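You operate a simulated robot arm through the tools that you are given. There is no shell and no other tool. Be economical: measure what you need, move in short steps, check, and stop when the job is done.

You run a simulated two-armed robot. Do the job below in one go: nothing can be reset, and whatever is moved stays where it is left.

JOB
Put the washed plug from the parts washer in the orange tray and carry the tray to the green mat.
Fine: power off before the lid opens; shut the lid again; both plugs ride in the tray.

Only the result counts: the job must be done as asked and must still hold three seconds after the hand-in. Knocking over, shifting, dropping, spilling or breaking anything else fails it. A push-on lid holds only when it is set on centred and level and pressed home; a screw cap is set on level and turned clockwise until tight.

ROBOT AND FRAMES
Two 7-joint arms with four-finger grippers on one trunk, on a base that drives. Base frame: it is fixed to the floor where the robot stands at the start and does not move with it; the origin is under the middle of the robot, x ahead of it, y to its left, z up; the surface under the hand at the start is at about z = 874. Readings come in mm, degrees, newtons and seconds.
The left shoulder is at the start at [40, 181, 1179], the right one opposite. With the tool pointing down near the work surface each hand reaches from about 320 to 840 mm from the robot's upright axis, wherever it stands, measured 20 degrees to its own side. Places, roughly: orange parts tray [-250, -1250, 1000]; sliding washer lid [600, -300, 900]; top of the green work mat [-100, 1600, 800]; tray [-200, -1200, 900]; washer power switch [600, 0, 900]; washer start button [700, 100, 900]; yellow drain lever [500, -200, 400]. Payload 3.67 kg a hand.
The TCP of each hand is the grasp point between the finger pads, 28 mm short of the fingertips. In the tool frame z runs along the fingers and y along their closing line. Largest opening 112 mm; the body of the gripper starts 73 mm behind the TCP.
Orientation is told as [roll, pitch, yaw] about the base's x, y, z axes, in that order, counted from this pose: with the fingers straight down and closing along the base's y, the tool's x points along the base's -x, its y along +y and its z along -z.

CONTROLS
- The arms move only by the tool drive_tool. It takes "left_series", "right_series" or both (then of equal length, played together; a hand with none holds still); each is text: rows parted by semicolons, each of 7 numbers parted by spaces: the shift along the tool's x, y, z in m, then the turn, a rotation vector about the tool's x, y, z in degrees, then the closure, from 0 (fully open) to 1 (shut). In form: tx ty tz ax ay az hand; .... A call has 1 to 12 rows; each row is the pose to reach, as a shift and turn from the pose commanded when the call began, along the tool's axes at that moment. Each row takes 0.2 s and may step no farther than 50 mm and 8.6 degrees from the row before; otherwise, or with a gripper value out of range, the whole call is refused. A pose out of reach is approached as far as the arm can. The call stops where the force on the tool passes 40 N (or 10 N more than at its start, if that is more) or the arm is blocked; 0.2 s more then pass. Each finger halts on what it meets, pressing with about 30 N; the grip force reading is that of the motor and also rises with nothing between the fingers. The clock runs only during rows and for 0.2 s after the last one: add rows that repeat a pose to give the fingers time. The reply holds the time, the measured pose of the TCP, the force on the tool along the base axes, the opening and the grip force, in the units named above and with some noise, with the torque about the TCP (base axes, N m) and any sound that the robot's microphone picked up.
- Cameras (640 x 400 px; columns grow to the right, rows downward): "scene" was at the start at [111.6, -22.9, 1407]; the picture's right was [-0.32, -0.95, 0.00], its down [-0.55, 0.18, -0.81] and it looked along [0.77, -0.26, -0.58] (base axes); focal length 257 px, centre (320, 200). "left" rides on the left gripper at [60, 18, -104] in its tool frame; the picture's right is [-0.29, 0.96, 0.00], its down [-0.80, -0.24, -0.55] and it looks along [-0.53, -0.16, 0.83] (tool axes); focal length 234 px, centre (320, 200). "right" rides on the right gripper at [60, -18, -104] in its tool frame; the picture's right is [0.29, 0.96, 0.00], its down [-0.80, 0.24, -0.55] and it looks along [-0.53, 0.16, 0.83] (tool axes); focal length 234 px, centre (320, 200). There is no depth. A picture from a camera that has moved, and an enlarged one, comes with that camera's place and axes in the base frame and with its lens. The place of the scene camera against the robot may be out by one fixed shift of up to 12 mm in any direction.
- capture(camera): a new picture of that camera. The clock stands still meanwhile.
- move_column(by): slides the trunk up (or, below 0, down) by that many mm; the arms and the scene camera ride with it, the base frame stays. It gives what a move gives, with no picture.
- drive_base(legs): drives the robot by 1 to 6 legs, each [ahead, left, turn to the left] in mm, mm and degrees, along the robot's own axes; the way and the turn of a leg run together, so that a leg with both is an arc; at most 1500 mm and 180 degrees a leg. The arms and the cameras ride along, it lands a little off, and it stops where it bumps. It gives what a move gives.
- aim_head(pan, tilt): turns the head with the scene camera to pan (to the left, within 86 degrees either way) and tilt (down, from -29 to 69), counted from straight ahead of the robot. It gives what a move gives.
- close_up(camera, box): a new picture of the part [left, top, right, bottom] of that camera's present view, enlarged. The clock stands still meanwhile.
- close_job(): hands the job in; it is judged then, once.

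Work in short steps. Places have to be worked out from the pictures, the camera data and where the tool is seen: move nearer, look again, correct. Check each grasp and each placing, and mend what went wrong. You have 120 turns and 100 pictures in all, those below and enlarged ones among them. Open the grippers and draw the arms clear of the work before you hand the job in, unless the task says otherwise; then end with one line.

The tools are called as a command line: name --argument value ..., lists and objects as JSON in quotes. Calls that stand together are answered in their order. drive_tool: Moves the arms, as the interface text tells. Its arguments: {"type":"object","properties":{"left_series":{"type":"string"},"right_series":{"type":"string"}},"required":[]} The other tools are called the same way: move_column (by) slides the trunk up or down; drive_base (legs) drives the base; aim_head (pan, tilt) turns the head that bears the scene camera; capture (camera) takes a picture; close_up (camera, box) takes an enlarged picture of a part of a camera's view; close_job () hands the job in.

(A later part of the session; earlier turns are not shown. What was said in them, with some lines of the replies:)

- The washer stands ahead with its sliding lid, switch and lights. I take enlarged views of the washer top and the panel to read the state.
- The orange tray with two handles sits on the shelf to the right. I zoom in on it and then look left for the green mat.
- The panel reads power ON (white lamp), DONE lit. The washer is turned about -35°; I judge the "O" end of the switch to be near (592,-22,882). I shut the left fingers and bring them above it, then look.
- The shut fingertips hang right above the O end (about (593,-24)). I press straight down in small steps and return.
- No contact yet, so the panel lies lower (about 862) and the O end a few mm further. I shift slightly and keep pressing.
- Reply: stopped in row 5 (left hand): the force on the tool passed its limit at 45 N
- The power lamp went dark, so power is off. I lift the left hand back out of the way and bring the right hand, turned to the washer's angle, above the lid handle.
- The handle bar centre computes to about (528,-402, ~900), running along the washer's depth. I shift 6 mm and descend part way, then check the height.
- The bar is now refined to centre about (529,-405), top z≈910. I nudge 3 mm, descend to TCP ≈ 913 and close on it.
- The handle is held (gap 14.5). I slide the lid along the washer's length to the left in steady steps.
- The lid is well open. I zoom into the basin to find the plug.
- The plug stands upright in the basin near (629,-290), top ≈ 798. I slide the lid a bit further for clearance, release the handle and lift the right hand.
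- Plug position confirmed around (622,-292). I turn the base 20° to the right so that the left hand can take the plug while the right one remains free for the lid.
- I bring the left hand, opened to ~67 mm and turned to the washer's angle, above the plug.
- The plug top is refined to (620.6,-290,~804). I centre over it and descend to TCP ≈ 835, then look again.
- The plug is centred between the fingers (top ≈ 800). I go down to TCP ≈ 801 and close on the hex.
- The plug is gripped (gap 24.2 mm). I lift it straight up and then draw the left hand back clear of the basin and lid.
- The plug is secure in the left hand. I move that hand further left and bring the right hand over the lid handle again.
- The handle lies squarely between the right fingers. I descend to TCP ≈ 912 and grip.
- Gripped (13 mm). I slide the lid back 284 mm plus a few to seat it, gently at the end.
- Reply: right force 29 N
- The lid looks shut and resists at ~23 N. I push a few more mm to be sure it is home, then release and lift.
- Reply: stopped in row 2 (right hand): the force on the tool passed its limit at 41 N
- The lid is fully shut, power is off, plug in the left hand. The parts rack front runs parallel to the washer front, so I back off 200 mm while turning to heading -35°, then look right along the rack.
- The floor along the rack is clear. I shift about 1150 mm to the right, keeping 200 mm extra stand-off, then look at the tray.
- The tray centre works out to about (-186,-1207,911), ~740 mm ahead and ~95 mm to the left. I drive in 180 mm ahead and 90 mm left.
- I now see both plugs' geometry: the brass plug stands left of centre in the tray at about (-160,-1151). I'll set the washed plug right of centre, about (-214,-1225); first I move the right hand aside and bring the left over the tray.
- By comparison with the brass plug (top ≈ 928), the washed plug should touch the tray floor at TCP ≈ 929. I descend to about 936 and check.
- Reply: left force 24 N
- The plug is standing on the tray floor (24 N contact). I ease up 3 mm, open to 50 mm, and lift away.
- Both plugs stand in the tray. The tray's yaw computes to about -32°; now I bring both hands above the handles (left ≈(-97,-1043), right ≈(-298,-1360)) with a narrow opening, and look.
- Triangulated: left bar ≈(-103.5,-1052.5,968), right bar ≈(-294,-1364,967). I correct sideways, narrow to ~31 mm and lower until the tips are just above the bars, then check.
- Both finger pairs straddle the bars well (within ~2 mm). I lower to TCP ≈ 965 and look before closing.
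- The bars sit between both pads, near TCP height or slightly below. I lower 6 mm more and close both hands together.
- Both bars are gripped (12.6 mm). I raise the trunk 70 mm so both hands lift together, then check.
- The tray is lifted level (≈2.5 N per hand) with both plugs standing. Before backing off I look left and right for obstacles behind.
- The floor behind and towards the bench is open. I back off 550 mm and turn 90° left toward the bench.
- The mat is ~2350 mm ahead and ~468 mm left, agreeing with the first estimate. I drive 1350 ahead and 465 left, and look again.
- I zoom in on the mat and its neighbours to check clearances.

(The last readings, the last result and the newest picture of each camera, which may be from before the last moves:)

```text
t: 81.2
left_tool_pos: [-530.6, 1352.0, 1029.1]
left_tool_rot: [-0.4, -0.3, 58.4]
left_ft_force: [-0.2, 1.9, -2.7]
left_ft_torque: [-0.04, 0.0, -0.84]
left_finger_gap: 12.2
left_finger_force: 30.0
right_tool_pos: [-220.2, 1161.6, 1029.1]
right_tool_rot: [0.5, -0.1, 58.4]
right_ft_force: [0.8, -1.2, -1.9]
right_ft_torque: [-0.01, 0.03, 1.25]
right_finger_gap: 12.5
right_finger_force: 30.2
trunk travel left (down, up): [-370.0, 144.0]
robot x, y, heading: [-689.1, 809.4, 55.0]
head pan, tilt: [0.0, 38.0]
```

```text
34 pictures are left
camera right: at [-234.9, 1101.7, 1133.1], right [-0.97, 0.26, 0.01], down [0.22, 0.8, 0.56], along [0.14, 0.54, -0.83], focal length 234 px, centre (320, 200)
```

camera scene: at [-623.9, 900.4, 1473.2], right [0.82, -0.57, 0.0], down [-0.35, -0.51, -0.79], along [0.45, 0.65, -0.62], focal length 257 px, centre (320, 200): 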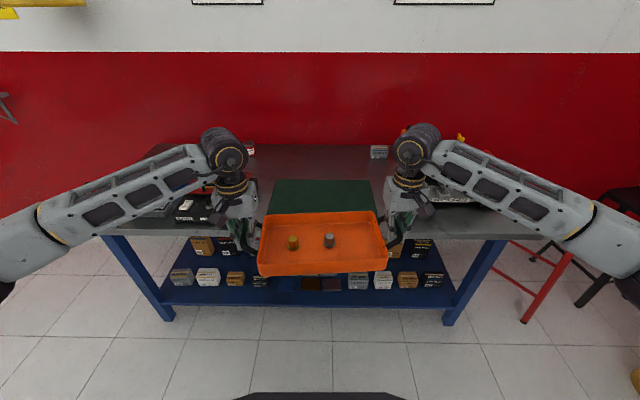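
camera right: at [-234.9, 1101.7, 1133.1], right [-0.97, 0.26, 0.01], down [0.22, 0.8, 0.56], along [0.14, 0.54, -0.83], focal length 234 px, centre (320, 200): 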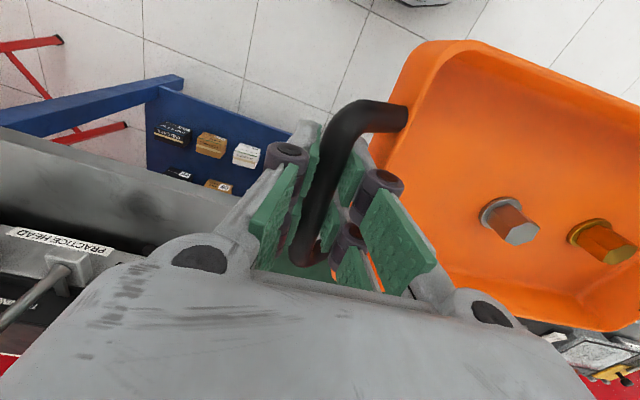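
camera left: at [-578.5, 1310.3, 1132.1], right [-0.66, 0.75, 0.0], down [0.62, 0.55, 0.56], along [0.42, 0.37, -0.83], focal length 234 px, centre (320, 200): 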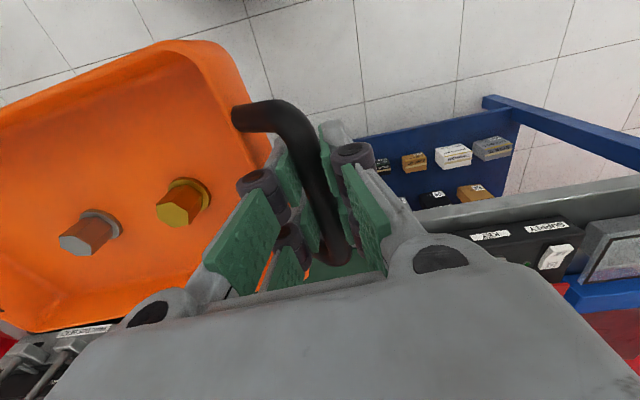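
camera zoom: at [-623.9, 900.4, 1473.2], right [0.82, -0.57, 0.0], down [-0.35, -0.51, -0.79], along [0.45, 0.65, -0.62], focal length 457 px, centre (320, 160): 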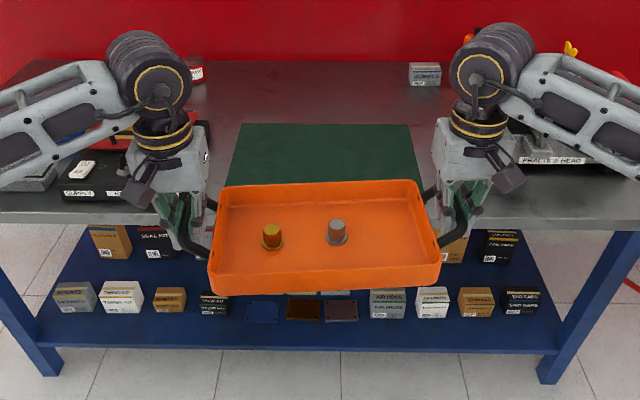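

Mat spans ~±222 mm laterally around 9 mm right of my axis, its centre ~985 mm ahead; tray is 3.4° askew to it. I drive 330 mm ahead, then turn -3.4° with a 29 mm shift left.

drive_base --legs '[[330, 0, 0], [0, 29, -3.4]]'

aim_head --pan 0 --tilt 52

capture --camera "scene"

capture --camera "left"

capture --camera "right"

```text
t: 83.9
left_tool_pos: [-328.2, 1622.1, 1030.1]
left_tool_rot: [-0.1, -0.4, 54.6]
left_ft_force: [0.1, 1.2, -2.5]
left_ft_torque: [-0.08, 0.06, -0.79]
left_finger_gap: 12.5
left_finger_force: 30.1
right_tool_pos: [-29.4, 1412.7, 1028.7]
right_tool_rot: [0.5, -0.1, 54.6]
right_ft_force: [0.3, -3.0, -2.1]
right_ft_torque: [0.16, -0.03, 1.27]
right_finger_gap: 12.9
right_finger_force: 30.0
trunk travel left (down, up): [-370.0, 144.0]
robot x, y, heading: [-528.2, 1091.1, 51.0]
head pan, tilt: [0.0, 38.0]
```

```text
t: 84.7
left_tool_pos: [-330.6, 1624.5, 1029.3]
left_tool_rot: [-0.3, -0.3, 54.6]
left_ft_force: [-1.2, 2.7, -2.5]
left_ft_torque: [-0.05, -0.02, -0.86]
left_finger_gap: 12.2
left_finger_force: 30.3
right_tool_pos: [-32.5, 1414.1, 1028.2]
right_tool_rot: [0.3, 0.0, 54.7]
right_ft_force: [0.8, -1.6, -1.7]
right_ft_torque: [-0.02, 0.01, 1.27]
right_finger_gap: 12.6
right_finger_force: 30.0
trunk travel left (down, up): [-370.0, 144.0]
robot x, y, heading: [-524.5, 1092.3, 51.2]
head pan, tilt: [0.0, 52.0]
```

```text
33 pictures are left
camera scene: at [-460.6, 1173.3, 1453.4], right [0.78, -0.62, 0.0], down [-0.49, -0.62, -0.62], along [0.39, 0.48, -0.79], focal length 257 px, centre (320, 200)
```

scene: 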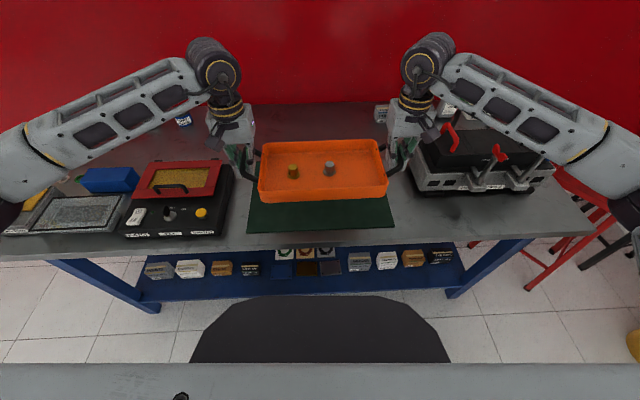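

```text
32 pictures are left
camera left: at [-380.8, 1587.0, 1131.9], right [-0.61, 0.79, 0.0], down [0.65, 0.51, 0.56], along [0.44, 0.34, -0.83], focal length 234 px, centre (320, 200)
```

left: 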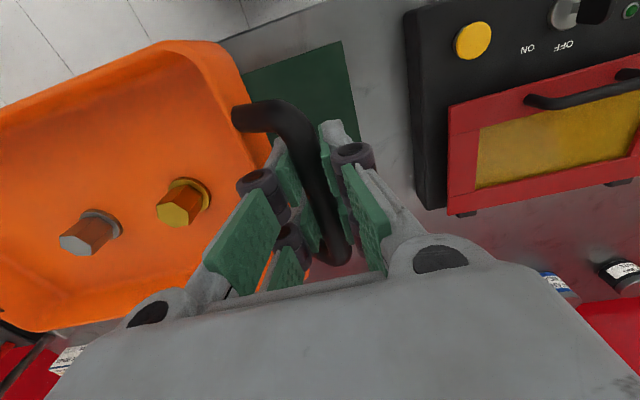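

```text
31 pictures are left
camera right: at [-51.5, 1356.6, 1133.3], right [-0.95, 0.32, 0.0], down [0.27, 0.79, 0.56], along [0.17, 0.53, -0.83], focal length 234 px, centre (320, 200)
```

right: 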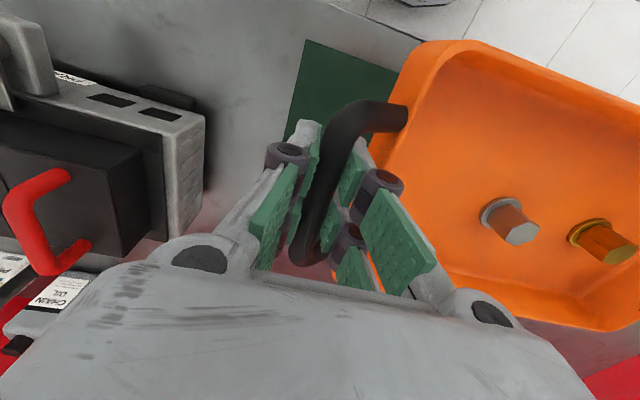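

From the hand cameras, the mat centre is ≈(-133,1602); the tray centre is at (-181,1519). Both hands now carry the tray 96 mm forward together.

drive_tool --left_series "-0.012 0 0 0 0 0 1; -0.026 0 0 0 0 0 1; -0.04 0 0 0 0 0 1; -0.054 0.001 0 0 0 0 1; -0.068 0.001 0 0 0 0 1; -0.082 0.002 0 0 0 0 1; -0.096 0.002 0 0 0 0 1; -0.096 0.002 0 0 0 0 1" --right_series "-0.012 0 0 0 0 0 1; -0.026 0 0 0 0 0 1; -0.04 0 0 0 0 0 1; -0.054 0.001 0 0 0 0 1; -0.068 0.001 0 0 0 0 1; -0.082 0.002 0 0 0 0 1; -0.096 0.002 0 0 0 0 1; -0.096 0.002 0 0 0 0 1"

move_column --by -100

capture --camera "scene"

capture --camera "left"

capture --camera "right"

```text
t: 86.5
left_tool_pos: [-275.3, 1705.0, 1029.5]
left_tool_rot: [-0.5, -0.5, 54.6]
left_ft_force: [2.8, -3.1, -2.6]
left_ft_torque: [-0.07, 0.07, -0.78]
left_finger_gap: 12.5
left_finger_force: 29.9
right_tool_pos: [21.6, 1493.2, 1029.1]
right_tool_rot: [0.4, 0.0, 54.8]
right_ft_force: [-4.7, 2.1, -1.9]
right_ft_torque: [0.12, -0.04, 1.14]
right_finger_gap: 12.1
right_finger_force: 30.5
trunk travel left (down, up): [-370.0, 144.0]
robot x, y, heading: [-524.8, 1089.7, 51.1]
head pan, tilt: [0.0, 52.0]
```

```text
t: 87.8
left_tool_pos: [-276.3, 1704.3, 931.1]
left_tool_rot: [-0.4, -0.4, 54.6]
left_ft_force: [8.8, -4.1, -3.2]
left_ft_torque: [0.05, 0.03, -0.79]
left_finger_gap: 12.5
left_finger_force: 29.8
right_tool_pos: [22.4, 1494.8, 929.6]
right_tool_rot: [0.4, -0.1, 54.7]
right_ft_force: [-9.0, 5.7, -1.8]
right_ft_torque: [-0.07, -0.04, 1.18]
right_finger_gap: 12.7
right_finger_force: 29.6
trunk travel left (down, up): [-270.0, 244.0]
robot x, y, heading: [-527.5, 1093.3, 51.4]
head pan, tilt: [0.0, 52.0]
```

```text
30 pictures are left
camera scene: at [-459.9, 1172.2, 1354.1], right [0.78, -0.63, 0.0], down [-0.49, -0.62, -0.62], along [0.38, 0.48, -0.79], focal length 257 px, centre (320, 200)
```

scene: 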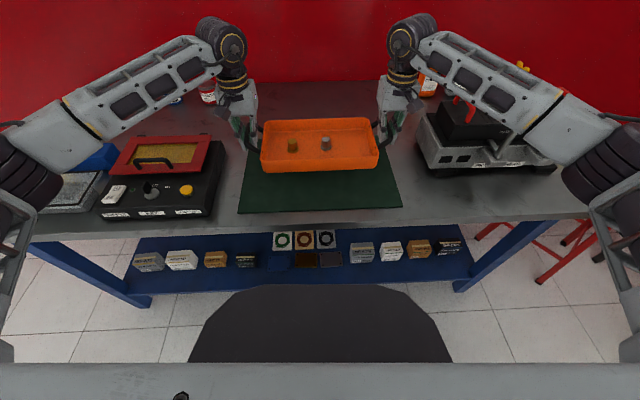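

```text
29 pictures are left
camera left: at [-326.6, 1666.0, 1034.0], right [-0.61, 0.79, 0.0], down [0.65, 0.51, 0.56], along [0.45, 0.34, -0.83], focal length 234 px, centre (320, 200)
```

left: 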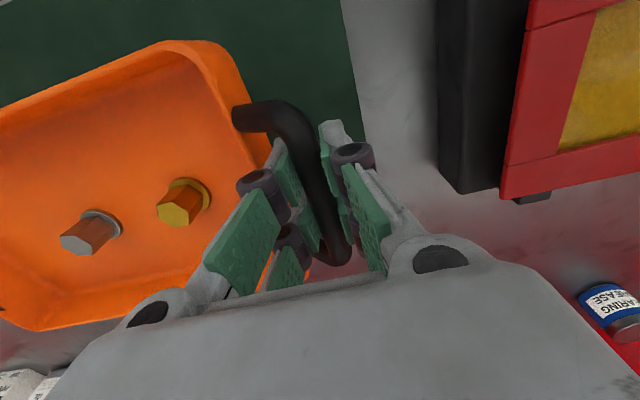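

```text
28 pictures are left
camera right: at [2.8, 1435.2, 1034.4], right [-0.95, 0.32, 0.01], down [0.27, 0.79, 0.56], along [0.17, 0.53, -0.83], focal length 234 px, centre (320, 200)
```

right: 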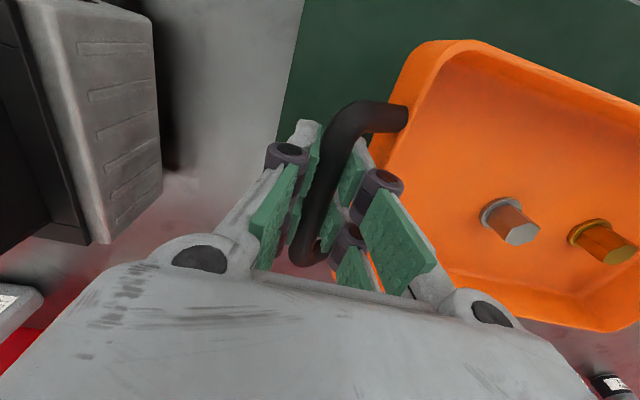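

Laterally the mat edges are -222/+218 mm from the tray centre and the near edge is 152 mm away: well centred. I lower another 40 mm and check the forces.

move_column --by -40

close_up --camera "scene" --box '[200, 80, 440, 230]'

```text
t: 88.6
left_tool_pos: [-275.8, 1704.2, 890.2]
left_tool_rot: [-0.4, -0.5, 54.6]
left_ft_force: [10.9, -6.7, -2.4]
left_ft_torque: [0.07, 0.0, -0.8]
left_finger_gap: 12.5
left_finger_force: 30.0
right_tool_pos: [21.5, 1493.2, 890.6]
right_tool_rot: [0.4, -0.1, 54.7]
right_ft_force: [-11.9, 6.2, -2.5]
right_ft_torque: [-0.09, -0.01, 1.16]
right_finger_gap: 12.6
right_finger_force: 29.7
trunk travel left (down, up): [-230.0, 284.0]
robot x, y, heading: [-524.3, 1090.2, 51.5]
head pan, tilt: [0.0, 52.0]
```

```text
2.67 times, centred on (320, 155) of scene
camera zoom: at [-460.1, 1172.0, 1314.5], right [0.78, -0.63, 0.0], down [-0.49, -0.62, -0.62], along [0.38, 0.48, -0.79], focal length 686 px, centre (320, 320)
```

zoom: 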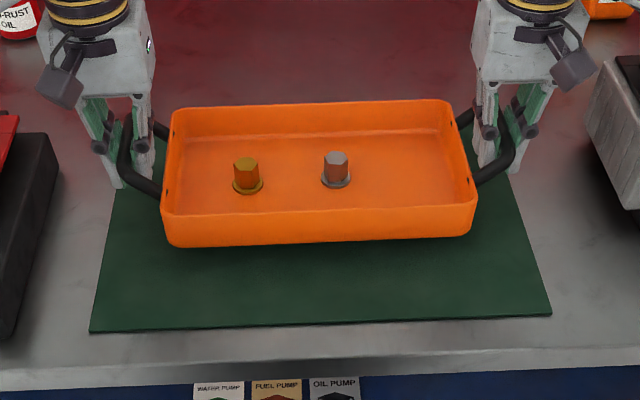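

The tray sits centred over the mat and still hangs free (−2.4 N each). I lower 10 mm more with the trunk.

move_column --by -10

```text
t: 89.2
left_tool_pos: [-276.9, 1702.9, 880.8]
left_tool_rot: [-0.5, -0.3, 54.5]
left_ft_force: [12.2, -8.3, -2.5]
left_ft_torque: [0.09, 0.07, -0.8]
left_finger_gap: 12.5
left_finger_force: 30.1
right_tool_pos: [22.5, 1494.1, 879.3]
right_tool_rot: [0.4, -0.1, 54.7]
right_ft_force: [-12.6, 8.8, -1.6]
right_ft_torque: [-0.08, -0.03, 1.2]
right_finger_gap: 12.7
right_finger_force: 30.1
trunk travel left (down, up): [-220.0, 294.0]
robot x, y, heading: [-528.4, 1092.4, 51.3]
head pan, tilt: [0.0, 52.0]
```

Still hanging. I continue down in 2 mm steps with both hands, where a contact will stop the move.

drive_tool --left_series "0 0 0.002 0 0 0 1; 0 0 0.004 0 0 0 1; 0 0 0.006 0 0 0 1" --right_series "0 0 0.002 0 0 0 1; 0 0 0.004 0 0 0 1; 0 0 0.006 0 0 0 1"

close_up --camera "scene" --box '[200, 80, 440, 230]'

```text
t: 90.0
left_tool_pos: [-274.7, 1704.5, 874.0]
left_tool_rot: [-0.4, -0.3, 54.7]
left_ft_force: [17.5, -10.5, -2.7]
left_ft_torque: [0.07, 0.07, -0.66]
left_finger_gap: 12.2
left_finger_force: 30.3
right_tool_pos: [22.3, 1494.5, 873.8]
right_tool_rot: [0.5, 0.0, 54.6]
right_ft_force: [-16.6, 11.0, -2.1]
right_ft_torque: [-0.1, -0.05, 1.22]
right_finger_gap: 12.8
right_finger_force: 30.7
trunk travel left (down, up): [-220.0, 294.0]
robot x, y, heading: [-525.6, 1091.7, 51.3]
head pan, tilt: [0.0, 52.0]
```

```text
2.67 times, centred on (320, 155) of scene
camera zoom: at [-459.7, 1172.5, 1304.6], right [0.78, -0.63, 0.0], down [-0.49, -0.62, -0.61], along [0.38, 0.48, -0.79], focal length 686 px, centre (320, 320)
```

zoom: 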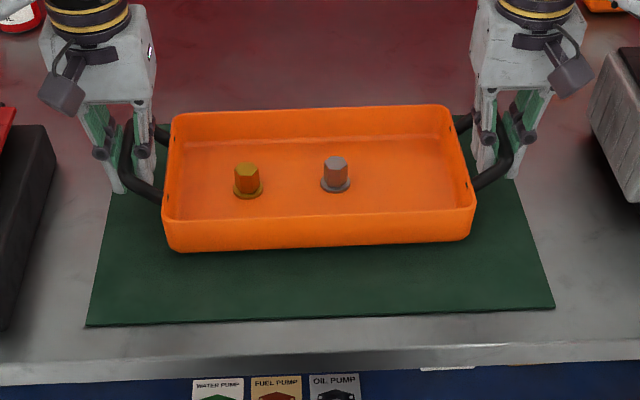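

Still ~hanging, and the hands pull apart with ~20 N, so I bring each 1 mm inward while lowering further in small steps.

drive_tool --left_series "0 -0.001 0.002 0 0 0 1; 0 -0.001 0.004 0 0 0 1; 0 -0.001 0.006 0 0 0 1; 0 -0.001 0.008 0 0 0 1" --right_series "0 0.001 0.002 0 0 0 1; 0 0.001 0.004 0 0 0 1; 0 0.001 0.006 0 0 0 1; 0 0.001 0.008 0 0 0 1"

```text
t: 91.0
left_tool_pos: [-275.6, 1704.7, 866.1]
left_tool_rot: [-0.3, -0.4, 54.6]
left_ft_force: [11.0, -6.3, -2.1]
left_ft_torque: [-0.14, 0.12, -0.86]
left_finger_gap: 12.5
left_finger_force: 30.3
right_tool_pos: [23.5, 1494.2, 865.7]
right_tool_rot: [0.3, -0.1, 54.6]
right_ft_force: [-12.2, 7.4, -2.5]
right_ft_torque: [0.07, -0.18, 1.3]
right_finger_gap: 12.5
right_finger_force: 30.0
trunk travel left (down, up): [-220.0, 294.0]
robot x, y, heading: [-528.4, 1092.7, 51.5]
head pan, tilt: [0.0, 52.0]
```

drive_tool --left_series "0 -0.001 0.002 0 0 0 1; 0 -0.001 0.004 0 0 0 1; 0 -0.001 0.006 0 0 0 1; 0 -0.001 0.008 0 0 0 1" --right_series "0 0.001 0.002 0 0 0 1; 0 0.001 0.004 0 0 0 1; 0 0.001 0.006 0 0 0 1; 0 0.001 0.008 0 0 0 1"

close_up --camera "scene" --box '[200, 80, 440, 230]'

```text
t: 92.0
left_tool_pos: [-275.9, 1703.9, 863.8]
left_tool_rot: [-0.3, -0.7, 54.8]
left_ft_force: [-1.9, 11.2, 19.1]
left_ft_torque: [-0.02, -0.06, -1.01]
left_finger_gap: 12.4
left_finger_force: 30.0
right_tool_pos: [21.1, 1493.6, 862.4]
right_tool_rot: [0.2, -0.4, 54.5]
right_ft_force: [9.3, -1.5, 19.7]
right_ft_torque: [0.05, 0.01, 1.41]
right_finger_gap: 12.8
right_finger_force: 30.0
trunk travel left (down, up): [-220.0, 294.0]
robot x, y, heading: [-523.4, 1091.3, 51.0]
head pan, tilt: [0.0, 52.0]
```

```text
2.67 times, centred on (320, 155) of scene
camera zoom: at [-461.6, 1170.1, 1305.2], right [0.78, -0.63, 0.0], down [-0.49, -0.61, -0.62], along [0.39, 0.48, -0.79], focal length 686 px, centre (320, 320)
```

zoom: 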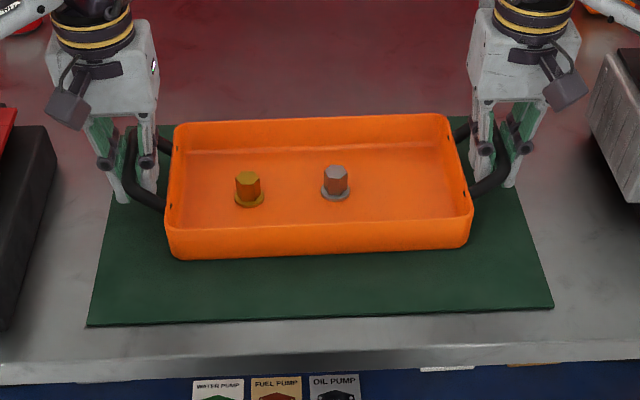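

The tray is on the mat (+19.5 N at each hand). I relieve the pressure, then open both hands to the earlier 31 mm.

drive_tool --left_series "0 0 -0.003 0 0 0 1; 0 0 -0.004 0 0 0 1; 0 0 -0.004 0 0 0 0.85; 0 0 -0.004 0 0 0 0.72; 0 0 -0.004 0 0 0 0.72" --right_series "0 0 -0.003 0 0 0 1; 0 0 -0.004 0 0 0 1; 0 0 -0.004 0 0 0 0.85; 0 0 -0.004 0 0 0 0.72; 0 0 -0.004 0 0 0 0.72"

capture --camera "left"

capture --camera "right"

```text
t: 93.2
left_tool_pos: [-274.4, 1700.7, 863.4]
left_tool_rot: [-0.3, -0.4, 54.6]
left_ft_force: [-0.3, -0.6, -0.3]
left_ft_torque: [-0.03, 0.02, -0.02]
left_finger_gap: 31.5
left_finger_force: 0.0
right_tool_pos: [21.3, 1496.0, 862.8]
right_tool_rot: [0.4, -0.1, 54.6]
right_ft_force: [0.1, 0.0, 0.4]
right_ft_torque: [0.03, 0.03, -0.02]
right_finger_gap: 31.6
right_finger_force: 0.1
trunk travel left (down, up): [-220.0, 294.0]
robot x, y, heading: [-524.5, 1092.0, 51.5]
head pan, tilt: [0.0, 52.0]
```

```text
24 pictures are left
camera left: at [-325.4, 1664.7, 966.2], right [-0.61, 0.79, 0.0], down [0.65, 0.51, 0.56], along [0.44, 0.34, -0.83], focal length 234 px, centre (320, 200)
```

left: 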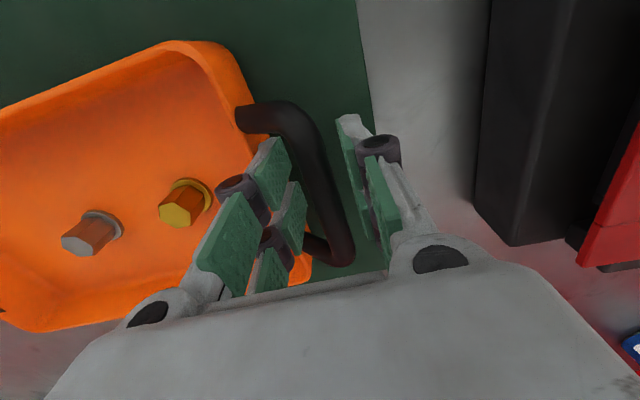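

```text
23 pictures are left
camera right: at [1.0, 1436.1, 966.5], right [-0.95, 0.32, 0.01], down [0.27, 0.79, 0.56], along [0.17, 0.53, -0.83], focal length 234 px, centre (320, 200)
```

right: 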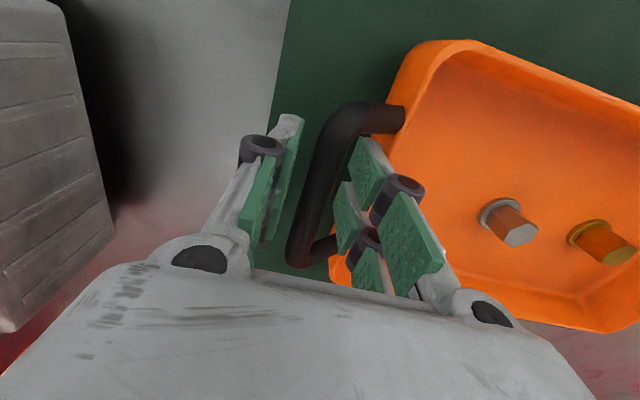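

Both hands are free with no force. I lift straight up 150 mm and then draw back.

drive_tool --left_series "0 0 -0.015 0 0 0 0.72; 0 0 -0.035 0 0 0 0.72; 0 0 -0.06 0 0 0 0.72; 0 0 -0.1 0 0 0 0.72; 0 0 -0.14 0 0 0 0.72; 0 0 -0.18 0 0 0 0.72; 0.04 0 -0.2 0 0 0 0.72; 0.08 0 -0.2 0 0 0 0.72; 0.12 0 -0.2 0 0 0 0.72; 0.16 0 -0.2 0 0 0 0.72" --right_series "0 0 -0.015 0 0 0 0.72; 0 0 -0.035 0 0 0 0.72; 0 0 -0.06 0 0 0 0.72; 0 0 -0.1 0 0 0 0.72; 0 0 -0.14 0 0 0 0.72; 0 0 -0.18 0 0 0 0.72; 0.04 0 -0.2 0 0 0 0.72; 0.08 0 -0.2 0 0 0 0.72; 0.12 0 -0.2 0 0 0 0.72; 0.16 0 -0.2 0 0 0 0.72"

capture --camera "scene"

```text
t: 95.4
left_tool_pos: [-369.5, 1569.5, 1063.4]
left_tool_rot: [-0.3, -0.5, 54.7]
left_ft_force: [0.5, -0.5, -0.5]
left_ft_torque: [0.07, -0.03, -0.02]
left_finger_gap: 31.4
left_finger_force: 0.0
right_tool_pos: [-71.7, 1361.3, 1062.4]
right_tool_rot: [0.3, -0.1, 54.6]
right_ft_force: [-0.4, -0.1, 1.0]
right_ft_torque: [0.04, 0.01, -0.01]
right_finger_gap: 31.6
right_finger_force: 0.1
trunk travel left (down, up): [-220.0, 294.0]
robot x, y, heading: [-526.7, 1093.4, 51.4]
head pan, tilt: [0.0, 52.0]
```

```text
22 pictures are left
camera scene: at [-461.3, 1170.0, 1304.8], right [0.78, -0.63, 0.0], down [-0.49, -0.61, -0.62], along [0.39, 0.48, -0.79], focal length 257 px, centre (320, 200)
```

scene: 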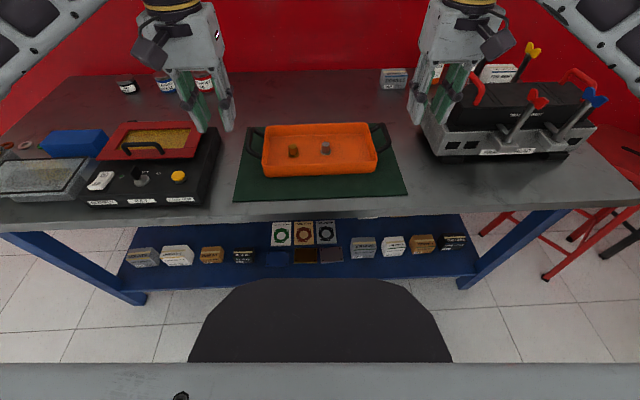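

The tray rests on the mat with both plugs standing. I back the robot off 300 mm, and open the grippers.

drive_base --legs '[[-300, 0, 0]]'

drive_tool --left_series "0 0 0 0 0 0 0.3; 0 0 0 0 0 0 0; 0 0 0 0 0 0 0" --right_series "0 0 0 0 0 0 0.3; 0 0 0 0 0 0 0; 0 0 0 0 0 0 0"

capture --camera "scene"

```text
t: 97.5
left_tool_pos: [-554.7, 1339.2, 1062.3]
left_tool_rot: [-0.3, -0.3, 54.3]
left_ft_force: [-0.3, -0.7, 0.1]
left_ft_torque: [0.01, -0.01, -0.02]
left_finger_gap: 31.5
left_finger_force: 0.1
right_tool_pos: [-256.7, 1127.6, 1062.0]
right_tool_rot: [0.3, 0.0, 54.4]
right_ft_force: [-0.3, 1.0, -0.4]
right_ft_torque: [0.03, -0.05, 0.0]
right_finger_gap: 31.1
right_finger_force: 0.0
trunk travel left (down, up): [-220.0, 294.0]
robot x, y, heading: [-714.0, 859.7, 51.3]
head pan, tilt: [0.0, 52.0]
```

```text
t: 98.3
left_tool_pos: [-553.2, 1340.2, 1062.9]
left_tool_rot: [-0.3, -0.3, 54.4]
left_ft_force: [-0.3, 0.2, 0.0]
left_ft_torque: [-0.01, 0.0, 0.0]
left_finger_gap: 111.7
left_finger_force: 0.1
right_tool_pos: [-256.1, 1129.4, 1060.9]
right_tool_rot: [0.3, 0.1, 54.4]
right_ft_force: [0.3, 0.2, 1.1]
right_ft_torque: [0.02, 0.01, -0.01]
right_finger_gap: 111.8
right_finger_force: 0.1
trunk travel left (down, up): [-220.0, 294.0]
robot x, y, heading: [-714.5, 859.2, 51.1]
head pan, tilt: [0.0, 52.0]
```

```text
21 pictures are left
camera scene: at [-646.1, 940.0, 1304.6], right [0.78, -0.63, 0.0], down [-0.5, -0.61, -0.62], along [0.39, 0.48, -0.79], focal length 257 px, centre (320, 200)
```

scene: 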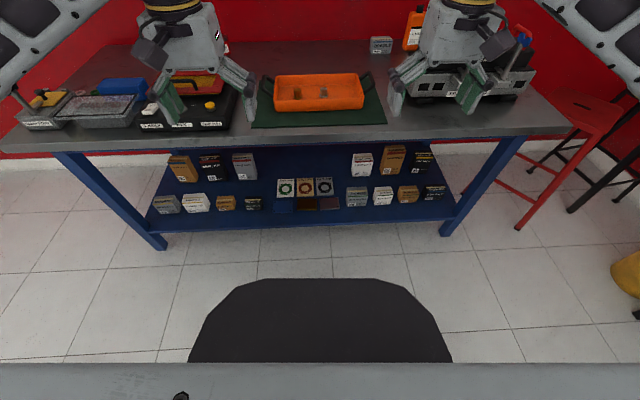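

The tray with both plugs is on the mat, the washer is off and shut, and the arms are clear. I hand the job in.

close_job

```text
The job is handed in.
```

The orange tray is on the green mat with both plugs standing in it; I switched the washer off before opening the lid, and shut the lid again afterwards.
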